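You operate a simulated robot arm through the tools that you are given. There is no shell and no other tool. Be economical: measure what you need, move in short steps, check, and stop when the job is done.

You run a simulated robot arm. Do the job below in one go: nothing can be reset, and whatever is moved stays where it is left.

TASK
Open the white drawer.

The check looks at the end state, three seconds after you hand in, the way a careful person would. Anything else that was tipped, shoved, dropped, spilled or broken makes it a failure.

THE ROBOT
A 6-joint arm with a two-finger parallel gripper, fixed in place. Base frame: the origin is at the foot of the arm, x ahead of it, y to its left, z up. Readings come in m, degrees, newtons and seconds.
Its first joint turns from -66.0 to 66.0 degrees. Payload 2.7 kg.
The TCP is the grasp point between the finger pads, 0.023 m short of the fingertips. In the tool frame z runs along the fingers and y along their closing line. Largest opening 0.094 m; finger width 0.038, thickness 0.01; the body of the gripper, 0.054 by 0.096 m, starts 0.039 m behind the TCP.
Orientation is that of the tool frame in the base frame, as a unit quaternion [x, y, z, w]. With the fingers straight down and closing along the base's y, the tool's x points along the base's -x, its y along +y and its z along -z.

THE INTERFACE
- The arm moves only by the tool apply_moves. Its argument "rows" is a list of rows, each an object of numbers (a shift or turn left out is 0, a gripper value left out holds the last): "tx", "ty", "tz": the shift along the tool's x, y, z in cm; "rx", "ry", "rz": the turn, a rotation vector about the tool's x, y, z in degrees; "fingers": the opening, from 0 (shut) to 1 (fully open). In form: [{"tx": .., "ty": .., "tz": .., "rx": .., "ry": .., "rz": .., "fingers": ..}, ...]. A call has 1 to 10 rows; each row is the pose to reach, as a shift and turn from the pose commanded when the call began, along the tool's axes at that moment. Rows are played at 5 a second. More than 0.05 m and 8.6 degrees between two rows, or a gripper value outside its range, and nothing of the call is played. A pose out of reach is approached as far as the arm can. The call stops where the force on the tool passes 40 N (or 10 N more than at its start, if that is more) or the arm is blocked; 0.2 s more then pass. The fingers move at their own pace (about 0.045 m/s each) and stop on an object; they squeeze with about 31 N. The grip force told is the motor's: it shows also when the fingers shut on nothing. Time passes only in rows, and 0.2 s behind the last, so rows that repeat a pose let the fingers close. The reply holds the time, the measured pose of the TCP, the force on the tool along the base axes, the opening and the grip force, in the units named above and with some noise, and new pictures: "show" is both (left out), scene, wrist or none.
- Cameras (640 x 400 px; columns grow to the right, rows downward): "scene" is fixed at [0.0549, -0.4364, 1.3751]; the picture's right is [0.87, -0.49, 0.00], its down [-0.40, -0.72, -0.57] and it looks along [0.28, 0.50, -0.82] (base axes); focal length 315 px, centre (320, 200). "wrist" rides on the gripper at [-0.039, 0, -0.044] in the tool frame; the picture's right is [0.00, -1.00, 0.00], its down [0.97, 0.00, -0.24] and it looks along [0.24, 0.00, 0.97] (tool axes); focal length 218 px, centre (320, 200).
- measure_at(camera, pixels): for up to 12 pixels [column, row] of the newest picture of that camera ("zoom" is the newest enlarged one), the place [x, y, z] in the base frame of the surface seen there, good to about 0.003 m. It takes no simulated time.
- zoom(camera, box): a new picture of the part [left, top, right, bottom] of that camera's present view, enlarged. It takes no simulated time.
- close_job(): hands the job in; it is judged then, once.

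Go step by step. Measure first, check grasps and placings, and put right what went wrong. The budget is 60 turns and 120 pictures, counting those below and the enlarged ones. Unless the task says otherwise, let go and move clear before handing in, and close with one line.

The tools are called after "Call:" as name(argument=value, ...) on one line, values as JSON. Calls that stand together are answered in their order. apply_moves: Moves the arm, as the interface text tells. Its arguments: {"type":"object","properties":{"rows":{"type":"array","items":{"type":"object","properties":{"tx":{"type":"number"},"ty":{"type":"number"},"tz":{"type":"number"},"rx":{"type":"number"},"ry":{"type":"number"},"rz":{"type":"number"},"fingers":{"type":"number"}}}},"show":{"type":"string","enum":["both","scene","wrist","none"]}},"required":["rows"]} The other tools are called the same way: measure_at (camera, pixels) gives the place of the surface under pixels of a picture; zoom (camera, box) takes an enlarged picture of a part of a camera's view; close_job () hands the job in.

At the start:

```text
t: 0.0
position: [0.3988, -0.1469, 0.9447]
orientation: [-0.001, 1.0, -0.001, 0.0]
ft_force: [-0.3, 0.0, 0.0]
opening: 0.0937
gripper_force: 0.0
```

scene: 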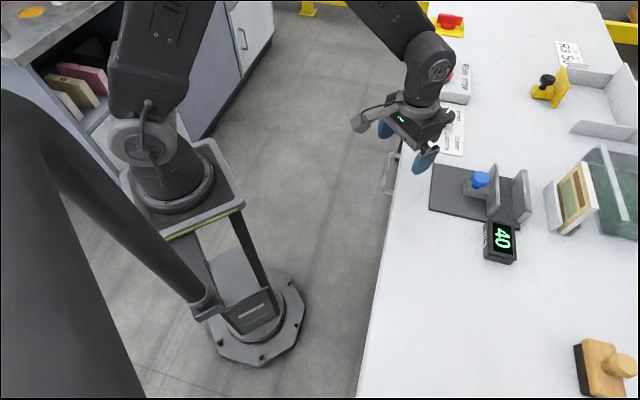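
wrist: 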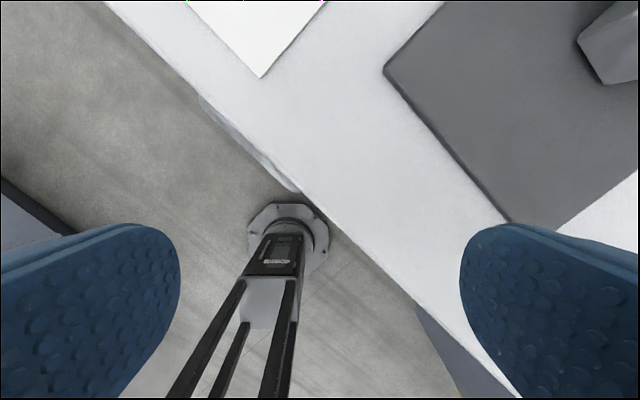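

The scene shows what may be a handle at about (390,172) on the bench's near edge. I'll zoom in there and on the rest of the scene.

Call:
zoom(camera="scene", box=[340, 100, 500, 200])

Call:
zoom(camera="wrist", box=[160, 60, 400, 210])

Call:
measure_at(camera="scene", pixels=[[386, 172], [393, 155], [384, 188], [390, 192], [400, 160], [400, 190], [380, 280], [415, 165]])

Call:
measure_at(camera="wrist", pixels=[[200, 100], [220, 130], [250, 155], [280, 185], [297, 190], [260, 140], [320, 210]])

```text
4.00 times, centred on (420, 150) of scene
```

zoom: 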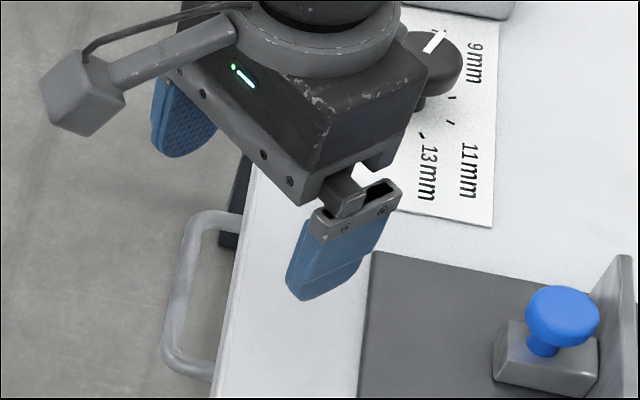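

```text
2.67 times, centred on (280, 135) of wrist
```

zoom: 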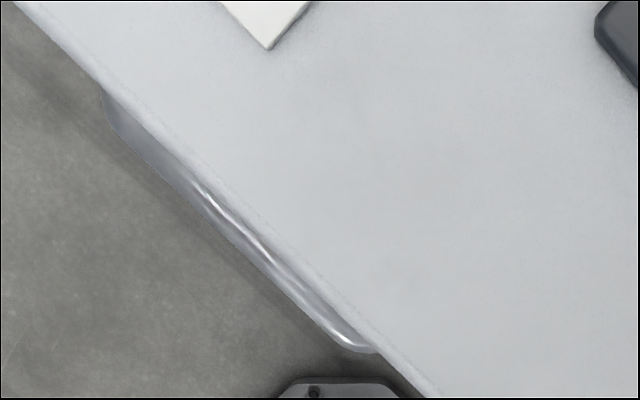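

```text
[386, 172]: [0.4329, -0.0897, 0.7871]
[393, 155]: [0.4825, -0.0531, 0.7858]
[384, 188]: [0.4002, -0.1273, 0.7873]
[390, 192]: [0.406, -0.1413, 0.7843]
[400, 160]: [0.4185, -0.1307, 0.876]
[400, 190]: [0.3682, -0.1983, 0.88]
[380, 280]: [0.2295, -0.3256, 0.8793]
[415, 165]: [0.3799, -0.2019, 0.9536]
```

```text
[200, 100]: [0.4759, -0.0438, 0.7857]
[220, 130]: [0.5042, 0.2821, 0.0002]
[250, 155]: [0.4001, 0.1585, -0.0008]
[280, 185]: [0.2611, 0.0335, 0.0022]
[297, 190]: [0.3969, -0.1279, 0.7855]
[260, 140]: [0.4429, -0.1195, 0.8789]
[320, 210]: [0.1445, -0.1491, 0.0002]
```

The handle is a horizontal bow at about z = 0.786. Its bar runs along (0.70, 0.72) and sticks out of the bench's near side. I'll back off towards the robot side and yaw so the fingers close across the bar.

Call:
apply_moves(rows=[{"tx": 0.8, "ty": 2.4, "rz": -7.65}, {"tx": 1.6, "ty": 4.8, "rz": -15.3}, {"tx": 2.4, "ty": 7.2, "rz": -22.95}, {"tx": 3.2, "ty": 9.6, "rz": -30.6}, {"tx": 4, "ty": 12, "rz": -38.25}, {"tx": 5, "ty": 14.7, "rz": -45.9}])

```text
t: 1.4
position: [0.3489, 0.0016, 0.9445]
orientation: [-0.391, 0.92, -0.001, 0.0]
ft_force: [-0.5, 0.8, -0.3]
opening: 0.0939
gripper_force: 0.1
```

scene: 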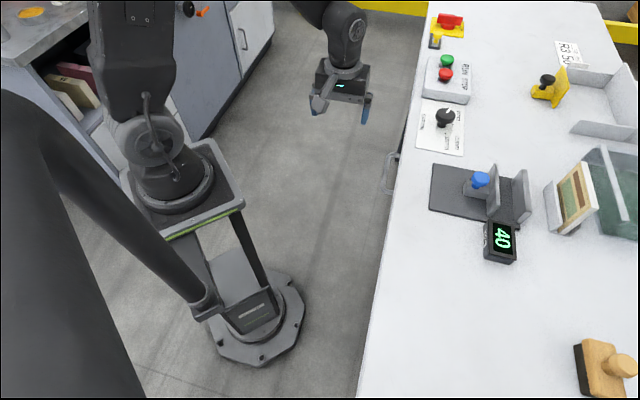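
wrist: 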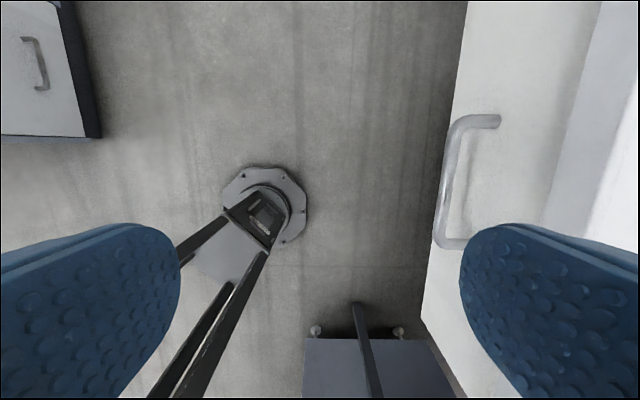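

The wrist view now shows the handle at about (450,180) on a white front. There's another white panel with a handle at (40,60), so I'll measure both.

Call:
measure_at(camera="wrist", pixels=[[452, 150], [441, 200], [445, 238], [495, 122], [475, 121], [480, 190], [500, 80], [430, 300], [575, 140], [540, 200], [40, 60], [30, 110]])

Call:
zoom(camera="wrist", box=[400, 60, 640, 210])

Call:
zoom(camera="scene", box=[180, 0, 340, 100])

Call:
measure_at(camera="scene", pixels=[[243, 40], [238, 32], [246, 48], [255, 30], [190, 90], [388, 172], [397, 152]])

```text
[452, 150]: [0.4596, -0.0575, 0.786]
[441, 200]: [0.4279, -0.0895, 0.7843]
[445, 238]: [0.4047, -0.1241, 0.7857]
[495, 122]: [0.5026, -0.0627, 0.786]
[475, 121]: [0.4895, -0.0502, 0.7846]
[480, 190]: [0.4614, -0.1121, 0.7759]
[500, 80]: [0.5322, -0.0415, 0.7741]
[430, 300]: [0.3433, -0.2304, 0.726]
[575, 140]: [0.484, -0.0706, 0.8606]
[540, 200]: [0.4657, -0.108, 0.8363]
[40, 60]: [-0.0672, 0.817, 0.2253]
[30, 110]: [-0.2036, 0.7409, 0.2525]
```

```text
2.67 times, centred on (520, 135) of wrist
```

zoom: 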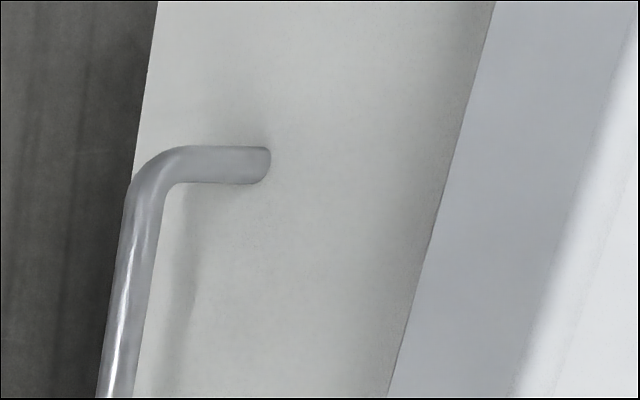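

```text
4.00 times, centred on (260, 50) of scene
```

zoom: 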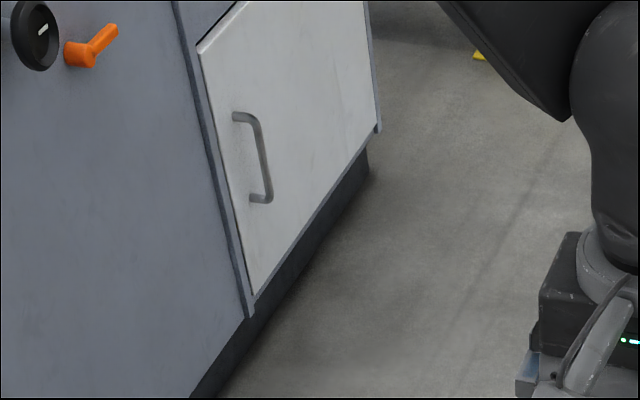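

```text
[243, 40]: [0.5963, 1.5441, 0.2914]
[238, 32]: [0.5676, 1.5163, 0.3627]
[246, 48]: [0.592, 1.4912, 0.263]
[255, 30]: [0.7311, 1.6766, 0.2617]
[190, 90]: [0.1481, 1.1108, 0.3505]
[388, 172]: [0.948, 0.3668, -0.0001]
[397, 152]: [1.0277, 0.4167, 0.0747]
```

The bench drawer front lies about 3.7 cm behind the bar, and the other white panel is a door out of reach. I'll tilt the tool towards the drawer while staying about 12 cm away.

Call:
apply_moves(rows=[{"rx": 8.5}, {"rx": 17}, {"rx": 25.5}, {"rx": 34}, {"rx": 42.5}, {"rx": 51}, {"rx": 59.5}, {"rx": 68}])

```text
t: 3.2
position: [0.3663, 0.0081, 0.9402]
orientation: [-0.322, 0.763, -0.516, 0.219]
ft_force: [0.6, 0.0, -0.1]
opening: 0.094
gripper_force: 0.1
out of reach, approached as far as the arm can: row 5, 6, 7, 8
```

scene: 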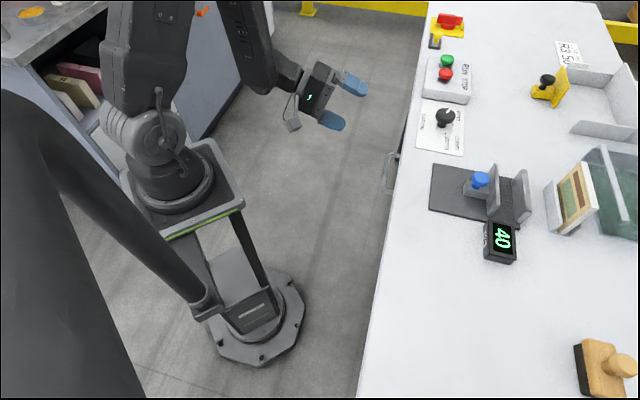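
wrist: 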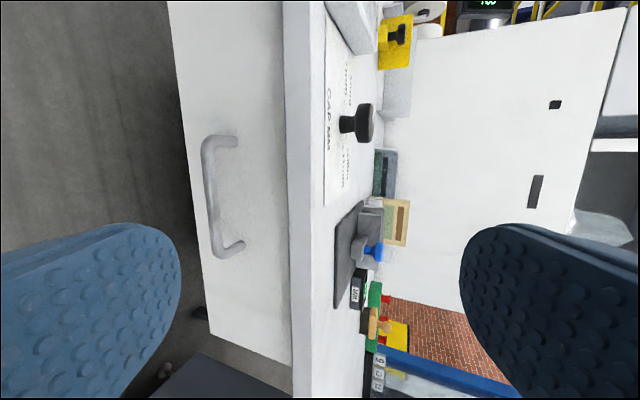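

The tool is at about the wanted tilt but 2 cm off position, which is the inner reach limit. I'll drop to handle height, still about 10 cm out, and see what the arm reaches.

Call:
apply_moves(rows=[{"ty": 3.1, "tz": 1.9}, {"ty": 6.2, "tz": 3.8}, {"ty": 9.3, "tz": 5.7}, {"ty": 12.5, "tz": 7.6}, {"ty": 12.5, "tz": 7.6}])

```text
t: 4.4
position: [0.3821, -0.0102, 0.7964]
orientation: [-0.323, 0.763, -0.516, 0.219]
ft_force: [0.2, 0.1, 0.3]
opening: 0.0939
gripper_force: 0.1
```

scene: 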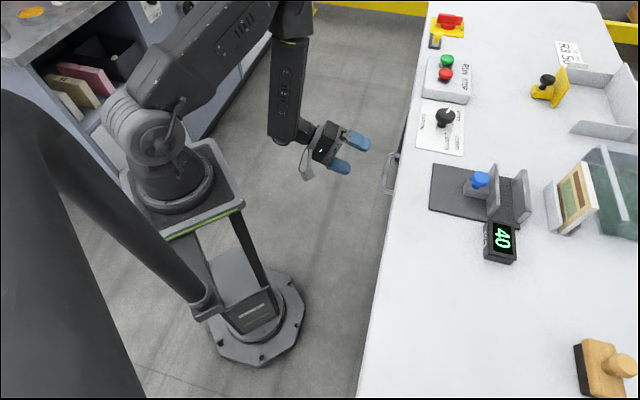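
wrist: 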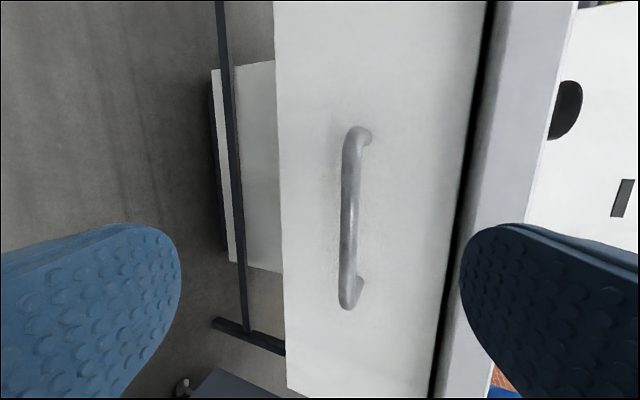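

The pose is reached and the handle is centred between the fingers. I'll measure the bar once more.

Call:
measure_at(camera="wrist", pixels=[[350, 150], [349, 200], [348, 250], [348, 290], [356, 200], [343, 200], [400, 200], [320, 200], [400, 300], [465, 200]])

```text
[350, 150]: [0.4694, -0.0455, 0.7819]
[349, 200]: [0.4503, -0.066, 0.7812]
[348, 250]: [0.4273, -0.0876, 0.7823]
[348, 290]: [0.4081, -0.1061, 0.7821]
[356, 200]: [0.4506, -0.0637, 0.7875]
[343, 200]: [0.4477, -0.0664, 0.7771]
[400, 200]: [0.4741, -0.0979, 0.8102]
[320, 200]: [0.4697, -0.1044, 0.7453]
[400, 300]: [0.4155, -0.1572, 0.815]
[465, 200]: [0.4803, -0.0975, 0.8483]
```

The bar's centre is at about z = 0.782, and its face is about 3.5 cm behind. I'll narrow the fingers and go in around the bar.

Call:
apply_moves(rows=[{"fingers": 0.4}, {"tx": 0.2, "ty": -0.45, "tz": 2, "fingers": 0.4}, {"tx": 0.4, "ty": -0.9, "tz": 4}, {"tx": 0.6, "ty": -1.4, "tz": 6}, {"tx": 0.7, "ty": -1.7, "tz": 7.5}, {"tx": 0.8, "ty": -1.95, "tz": 8.7}, {"tx": 0.8, "ty": -1.95, "tz": 8.7}])

```text
t: 6.0
position: [0.4384, -0.077, 0.7844]
orientation: [-0.324, 0.763, -0.516, 0.218]
ft_force: [-0.5, 0.0, -0.1]
opening: 0.0376
gripper_force: 0.2
```

scene: 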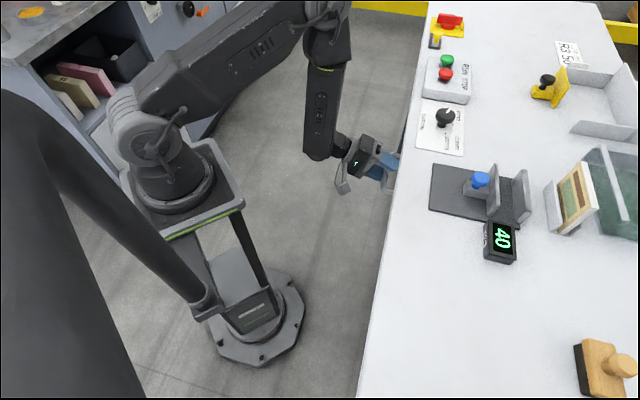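
wrist: 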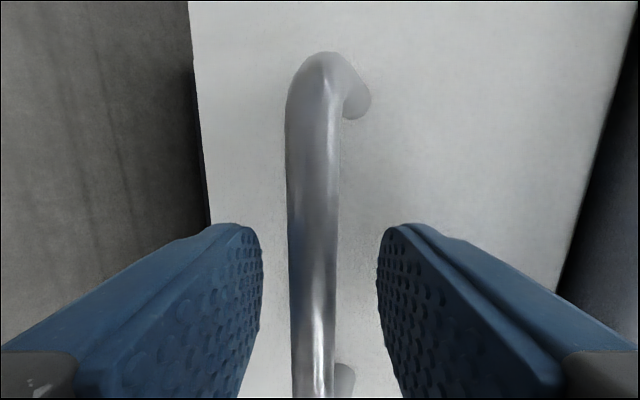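

The fingers straddle the bar and there's no contact force. Now I'll close them.

Call:
apply_moves(rows=[{"fingers": 0}, {"fingers": 0}, {"fingers": 0}, {"fingers": 0}], show="wrist")

```text
t: 7.0
position: [0.4378, -0.0762, 0.7816]
orientation: [-0.324, 0.764, -0.514, 0.217]
ft_force: [3.1, 2.8, -22.5]
opening: 0.0121
gripper_force: 45.5
```

wrist: 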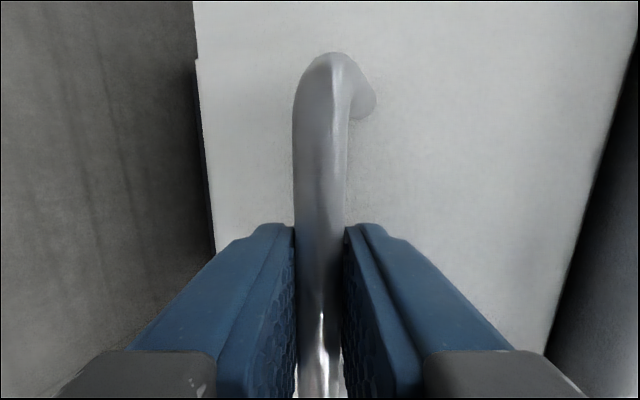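

The bar is gripped at an opening of 12 mm. I'll take out the 3 mm vertical offset, then pull straight out by 4 cm.

Call:
apply_moves(rows=[{"ty": 0.28, "tz": 0.11}, {"ty": 0.47, "tz": -0.35}, {"ty": 0.66, "tz": -0.82}, {"ty": 0.84, "tz": -1.28}, {"ty": 1.03, "tz": -1.74}, {"ty": 1.22, "tz": -2.2}, {"ty": 1.4, "tz": -2.67}, {"ty": 1.59, "tz": -3.13}, {"ty": 1.78, "tz": -3.6}])

```text
t: 8.7
position: [0.4158, -0.0552, 0.7818]
orientation: [-0.321, 0.762, -0.519, 0.218]
ft_force: [-6.1, -1.2, 6.8]
opening: 0.0117
gripper_force: 45.5
stopped in row 8: the force on the tool passed its limit (the readings are from after the stop); the commanded pose is now the measured one
```

scene: 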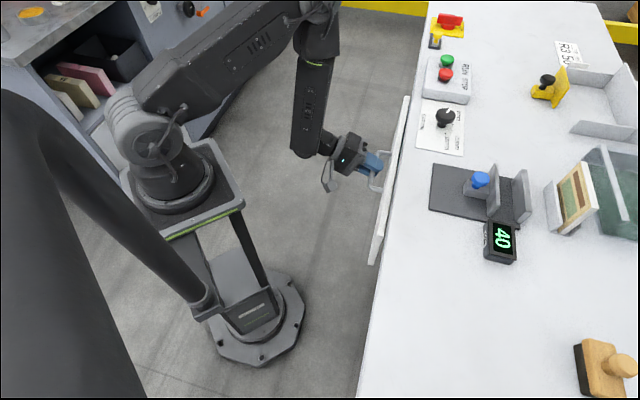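
wrist: 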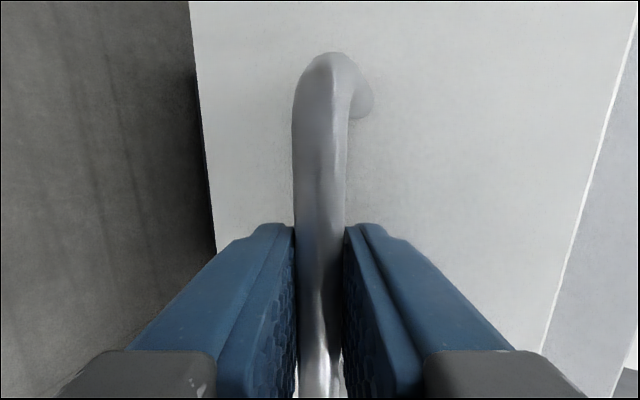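

The drawer came out about 3 cm before the force limit tripped. I'll continue in slower steps.

Call:
apply_moves(rows=[{"ty": 0.11, "tz": -0.28}, {"ty": 0.23, "tz": -0.56}, {"ty": 0.34, "tz": -0.83}, {"ty": 0.45, "tz": -1.11}, {"ty": 0.56, "tz": -1.39}, {"ty": 0.68, "tz": -1.67}, {"ty": 0.79, "tz": -1.95}, {"ty": 0.9, "tz": -2.22}, {"ty": 1.01, "tz": -2.5}, {"ty": 1.13, "tz": -2.78}], show="scene")

```text
t: 10.9
position: [0.3948, -0.0332, 0.7816]
orientation: [-0.32, 0.761, -0.52, 0.22]
ft_force: [1.6, -2.2, 22.3]
opening: 0.0119
gripper_force: 45.3
```

scene: 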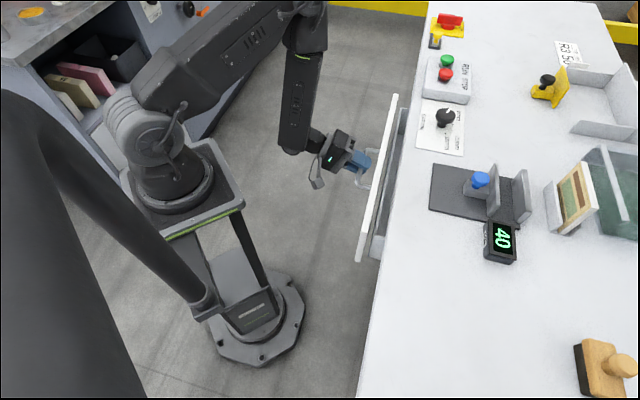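

The drawer is now about 6 cm out, with an upward load on the tool. I'll ease the command up by 2 mm and keep pulling.

Call:
apply_moves(rows=[{"ty": -0.19, "tz": -0.07}, {"ty": -0.05, "tz": -0.44}, {"ty": 0.1, "tz": -0.82}, {"ty": 0.24, "tz": -1.19}, {"ty": 0.39, "tz": -1.56}, {"ty": 0.53, "tz": -1.93}, {"ty": 0.68, "tz": -2.31}, {"ty": 0.82, "tz": -2.68}, {"ty": 0.97, "tz": -3.05}, {"ty": 1.11, "tz": -3.43}], show="scene")

```text
t: 13.1
position: [0.3713, -0.0082, 0.7811]
orientation: [-0.321, 0.762, -0.518, 0.218]
ft_force: [15.0, 11.2, -32.6]
opening: 0.0118
gripper_force: 44.6
```

scene: 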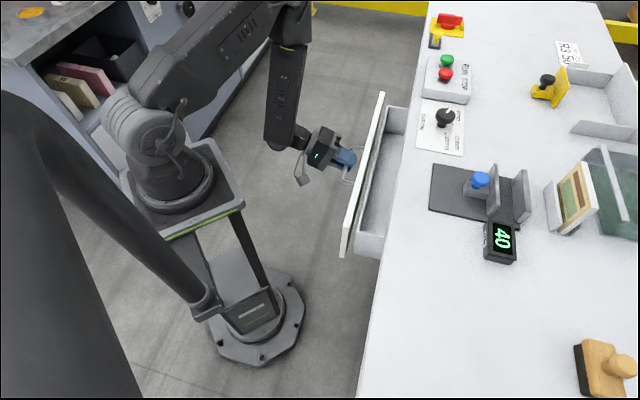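

The drawer is about 9.5 cm out. The forces show my command is slightly high and the pull axis is off by about 1.5°. I'll correct both and carry on.

Call:
apply_moves(rows=[{"tx": -0.1, "ty": 0.23, "tz": 0.09}, {"tx": -0.11, "ty": 0.37, "tz": -0.28}, {"tx": -0.12, "ty": 0.52, "tz": -0.65}, {"tx": -0.13, "ty": 0.67, "tz": -1.02}, {"tx": -0.14, "ty": 0.82, "tz": -1.39}, {"tx": -0.15, "ty": 0.97, "tz": -1.76}, {"tx": -0.16, "ty": 1.12, "tz": -2.14}, {"tx": -0.17, "ty": 1.26, "tz": -2.51}, {"tx": -0.18, "ty": 1.41, "tz": -2.88}, {"tx": -0.19, "ty": 1.56, "tz": -3.25}], show="scene")

```text
t: 15.3
position: [0.3451, 0.0173, 0.7825]
orientation: [-0.318, 0.76, -0.523, 0.219]
ft_force: [-15.7, -19.1, 29.8]
opening: 0.0118
gripper_force: 44.9
```

scene: 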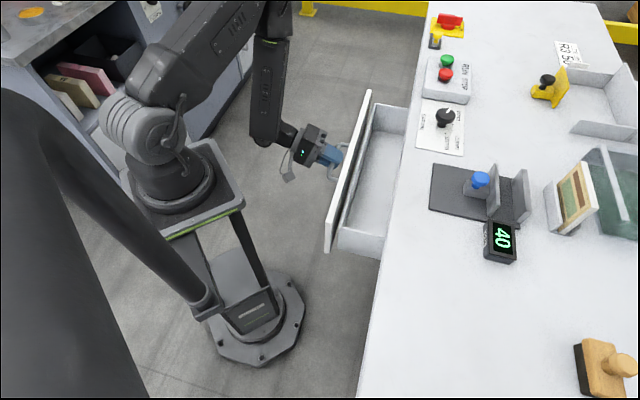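

It's about 13 cm out and still moving freely. I'll halve the corrections and keep pulling.

Call:
apply_moves(rows=[{"tx": 0.1, "ty": -0.12, "tz": -0.05}, {"tx": 0.1, "ty": 0.02, "tz": -0.42}, {"tx": 0.1, "ty": 0.16, "tz": -0.79}, {"tx": 0.1, "ty": 0.3, "tz": -1.16}, {"tx": 0.1, "ty": 0.44, "tz": -1.53}, {"tx": 0.1, "ty": 0.58, "tz": -1.9}, {"tx": 0.1, "ty": 0.72, "tz": -2.27}, {"tx": 0.1, "ty": 0.87, "tz": -2.64}, {"tx": 0.1, "ty": 1.01, "tz": -3.01}, {"tx": 0.1, "ty": 1.15, "tz": -3.38}], show="both")

```text
t: 17.5
position: [0.3184, 0.042, 0.7813]
orientation: [-0.32, 0.762, -0.518, 0.22]
ft_force: [4.0, -0.1, 2.9]
opening: 0.0115
gripper_force: 45.2
```

scene: 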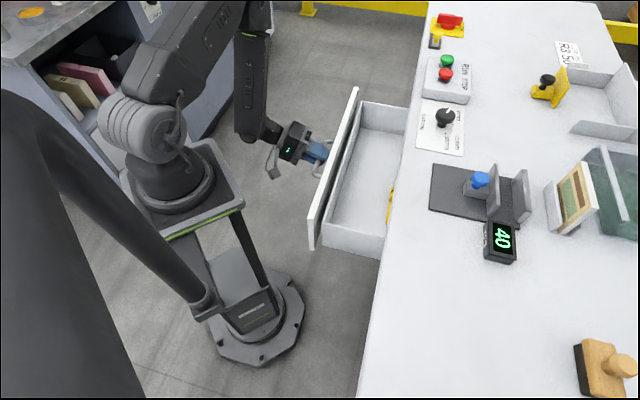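
wrist: 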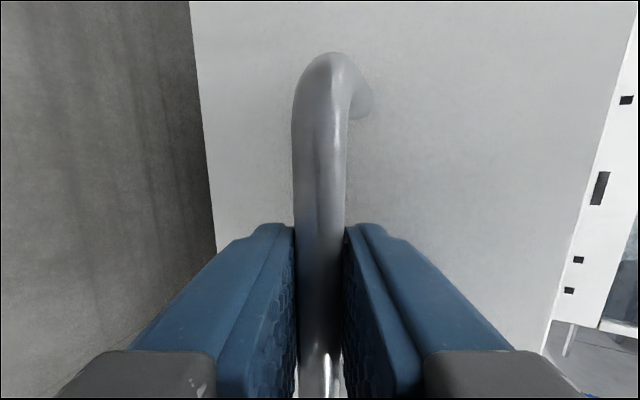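

It's about 17 cm out with low forces, and the contents are visible at (390,205). I'll go on gently.

Call:
apply_moves(rows=[{"ty": 0.13, "tz": -0.37}, {"ty": 0.27, "tz": -0.74}, {"ty": 0.41, "tz": -1.11}, {"ty": 0.55, "tz": -1.48}, {"ty": 0.69, "tz": -1.85}, {"ty": 0.83, "tz": -2.22}, {"ty": 0.97, "tz": -2.6}, {"ty": 1.11, "tz": -2.97}, {"ty": 1.25, "tz": -3.34}, {"ty": 1.39, "tz": -3.71}], show="scene")

```text
t: 19.3
position: [0.2987, 0.0626, 0.7817]
orientation: [-0.322, 0.764, -0.515, 0.218]
ft_force: [1.0, 3.2, -2.1]
opening: 0.0118
gripper_force: 44.5
stopped in row 8: the force on the tool passed its limit (the readings are from after the stop); the commanded pose is now the measured one
```

scene: 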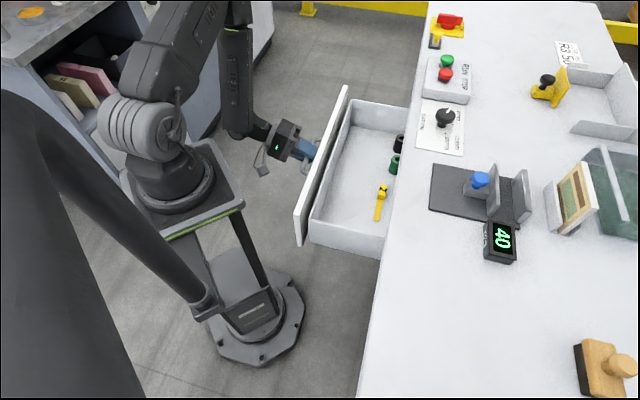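

It's about 19.7 cm out and the limit tripped again, perhaps at the end stop. I'll try one short gentle pull to see.

Call:
apply_moves(rows=[{"ty": 0.07, "tz": -0.19}, {"ty": 0.15, "tz": -0.37}, {"ty": 0.22, "tz": -0.56}, {"ty": 0.29, "tz": -0.74}, {"ty": 0.36, "tz": -0.93}, {"ty": 0.43, "tz": -1.11}, {"ty": 0.5, "tz": -1.3}, {"ty": 0.57, "tz": -1.48}], show="scene")

```text
t: 21.1
position: [0.2864, 0.0744, 0.7822]
orientation: [-0.323, 0.764, -0.515, 0.217]
ft_force: [4.8, 3.0, -19.7]
opening: 0.0119
gripper_force: 45.4
```

scene: 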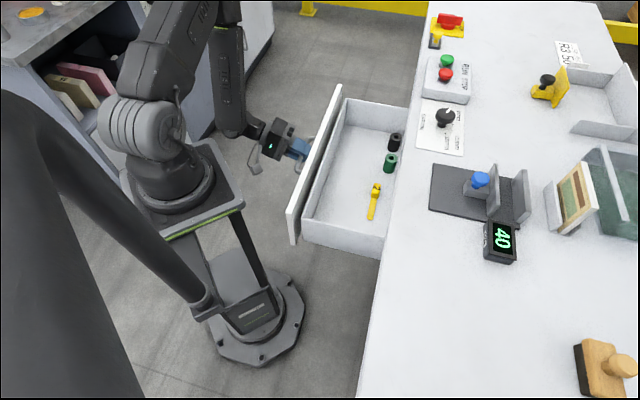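

It's still sliding, at about 21.4 cm. I'll keep going slowly, with a small downward correction.

Call:
apply_moves(rows=[{"ty": 0.14, "tz": 0.05}, {"ty": 0.24, "tz": -0.2}, {"ty": 0.34, "tz": -0.46}, {"ty": 0.44, "tz": -0.72}, {"ty": 0.54, "tz": -0.98}, {"ty": 0.64, "tz": -1.24}, {"ty": 0.74, "tz": -1.5}, {"ty": 0.84, "tz": -1.76}, {"ty": 0.94, "tz": -2.02}, {"ty": 1.04, "tz": -2.28}], show="scene")

```text
t: 23.3
position: [0.2692, 0.0928, 0.7821]
orientation: [-0.321, 0.762, -0.517, 0.221]
ft_force: [10.2, 5.4, 27.6]
opening: 0.0117
gripper_force: 44.8
```

scene: 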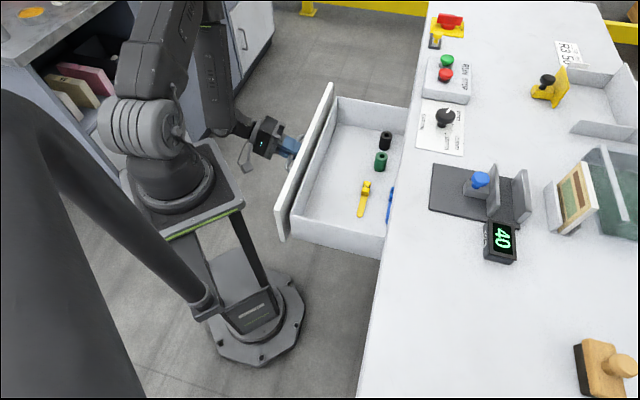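

It's about 24 cm out. Before pulling more, I'll check the clearance between the drawer's front corner (280,240) and the robot's stand.

Call:
measure_at(camera="scene", pixels=[[282, 238], [277, 212], [243, 205], [272, 290], [240, 160], [330, 85], [410, 110], [380, 255], [300, 238]])

Call:
zoom(camera="scene", box=[220, 70, 440, 270])

```text
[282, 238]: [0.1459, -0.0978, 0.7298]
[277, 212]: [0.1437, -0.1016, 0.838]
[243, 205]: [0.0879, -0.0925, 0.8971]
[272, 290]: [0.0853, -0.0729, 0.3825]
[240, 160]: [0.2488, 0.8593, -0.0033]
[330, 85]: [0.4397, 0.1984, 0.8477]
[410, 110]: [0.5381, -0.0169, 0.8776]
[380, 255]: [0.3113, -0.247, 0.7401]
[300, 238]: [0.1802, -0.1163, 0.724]
```

```text
2.00 times, centred on (330, 170) of scene
```

zoom: 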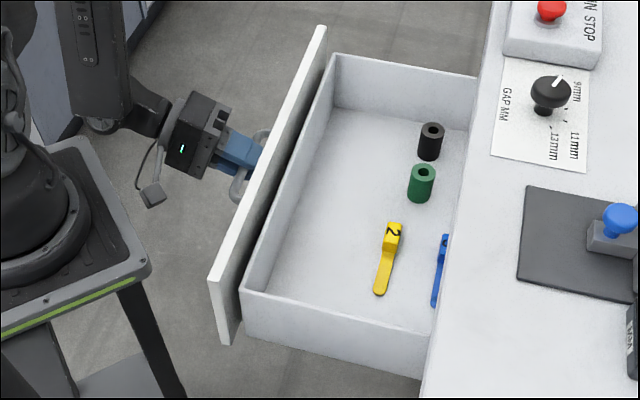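

The drawer is about 24 cm open, with its corner about 5 cm from the robot's stand, so I'll stop pulling here. I'll ease off the vertical load and open the fingers partway.

Call:
apply_moves(rows=[{"ty": -0.14, "tz": -0.05}, {"ty": -0.14, "tz": -0.05, "fingers": 0.35}, {"ty": -0.14, "tz": -0.05, "fingers": 0.35}, {"ty": -0.14, "tz": -0.05, "fingers": 0.35}], show="wrist")

```text
t: 24.3
position: [0.2684, 0.092, 0.7821]
orientation: [-0.323, 0.763, -0.516, 0.217]
ft_force: [0.3, -1.1, 0.8]
opening: 0.0329
gripper_force: 0.1
```

wrist: 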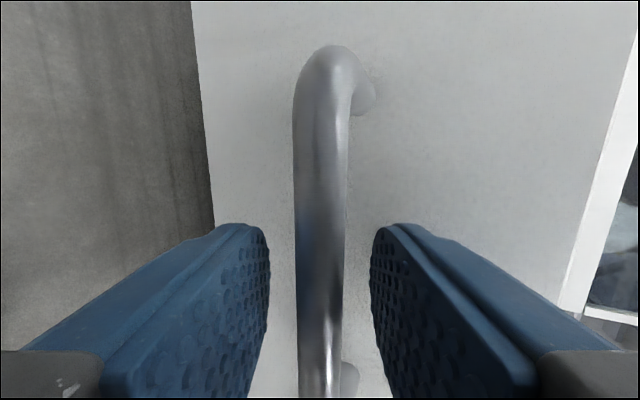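

The fingers are clear of the bar on both sides. I'll back straight out along the tool axis.

Call:
apply_moves(rows=[{"tz": -0.8}, {"tz": -1.6}, {"tz": -2.4}, {"tz": -3.2}, {"tz": -4}, {"tz": -4.8}])

```text
t: 25.7
position: [0.2389, 0.1206, 0.8006]
orientation: [-0.322, 0.763, -0.515, 0.219]
ft_force: [0.1, -0.2, -0.1]
opening: 0.0327
gripper_force: 0.0
out of reach, approached as far as the arm can: row 6
```

scene: 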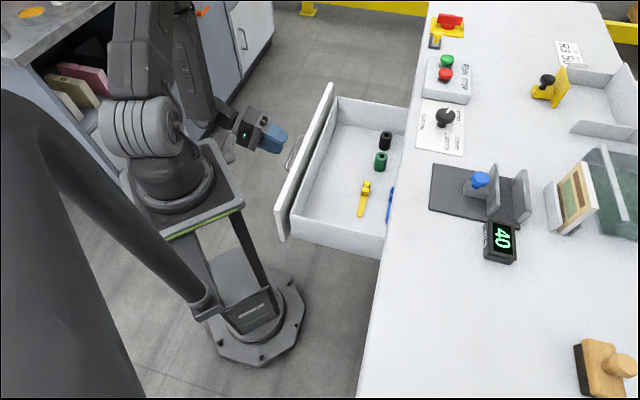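
wrist: 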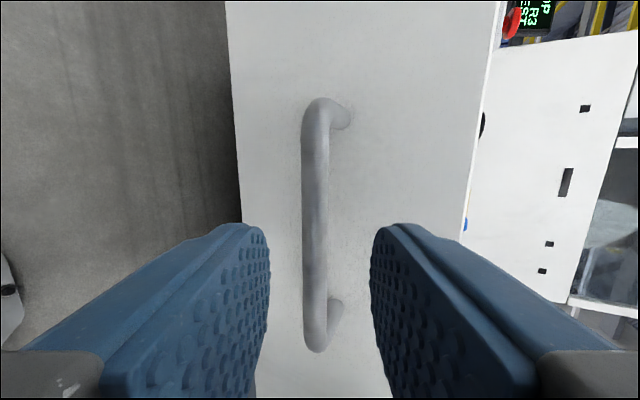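

The gripper is clear of the handle, the drawer stays open about 24 cm, and nothing else has been disturbed, so I'll hand in.

Call:
close_job()

```text
The job is handed in.
```

The white drawer is open by about 24 cm, though I stopped before reaching its end stop because its corner was about 5 cm from the robot's stand. The gripper has let go and is clear, and the last pictures showed nothing else moved.
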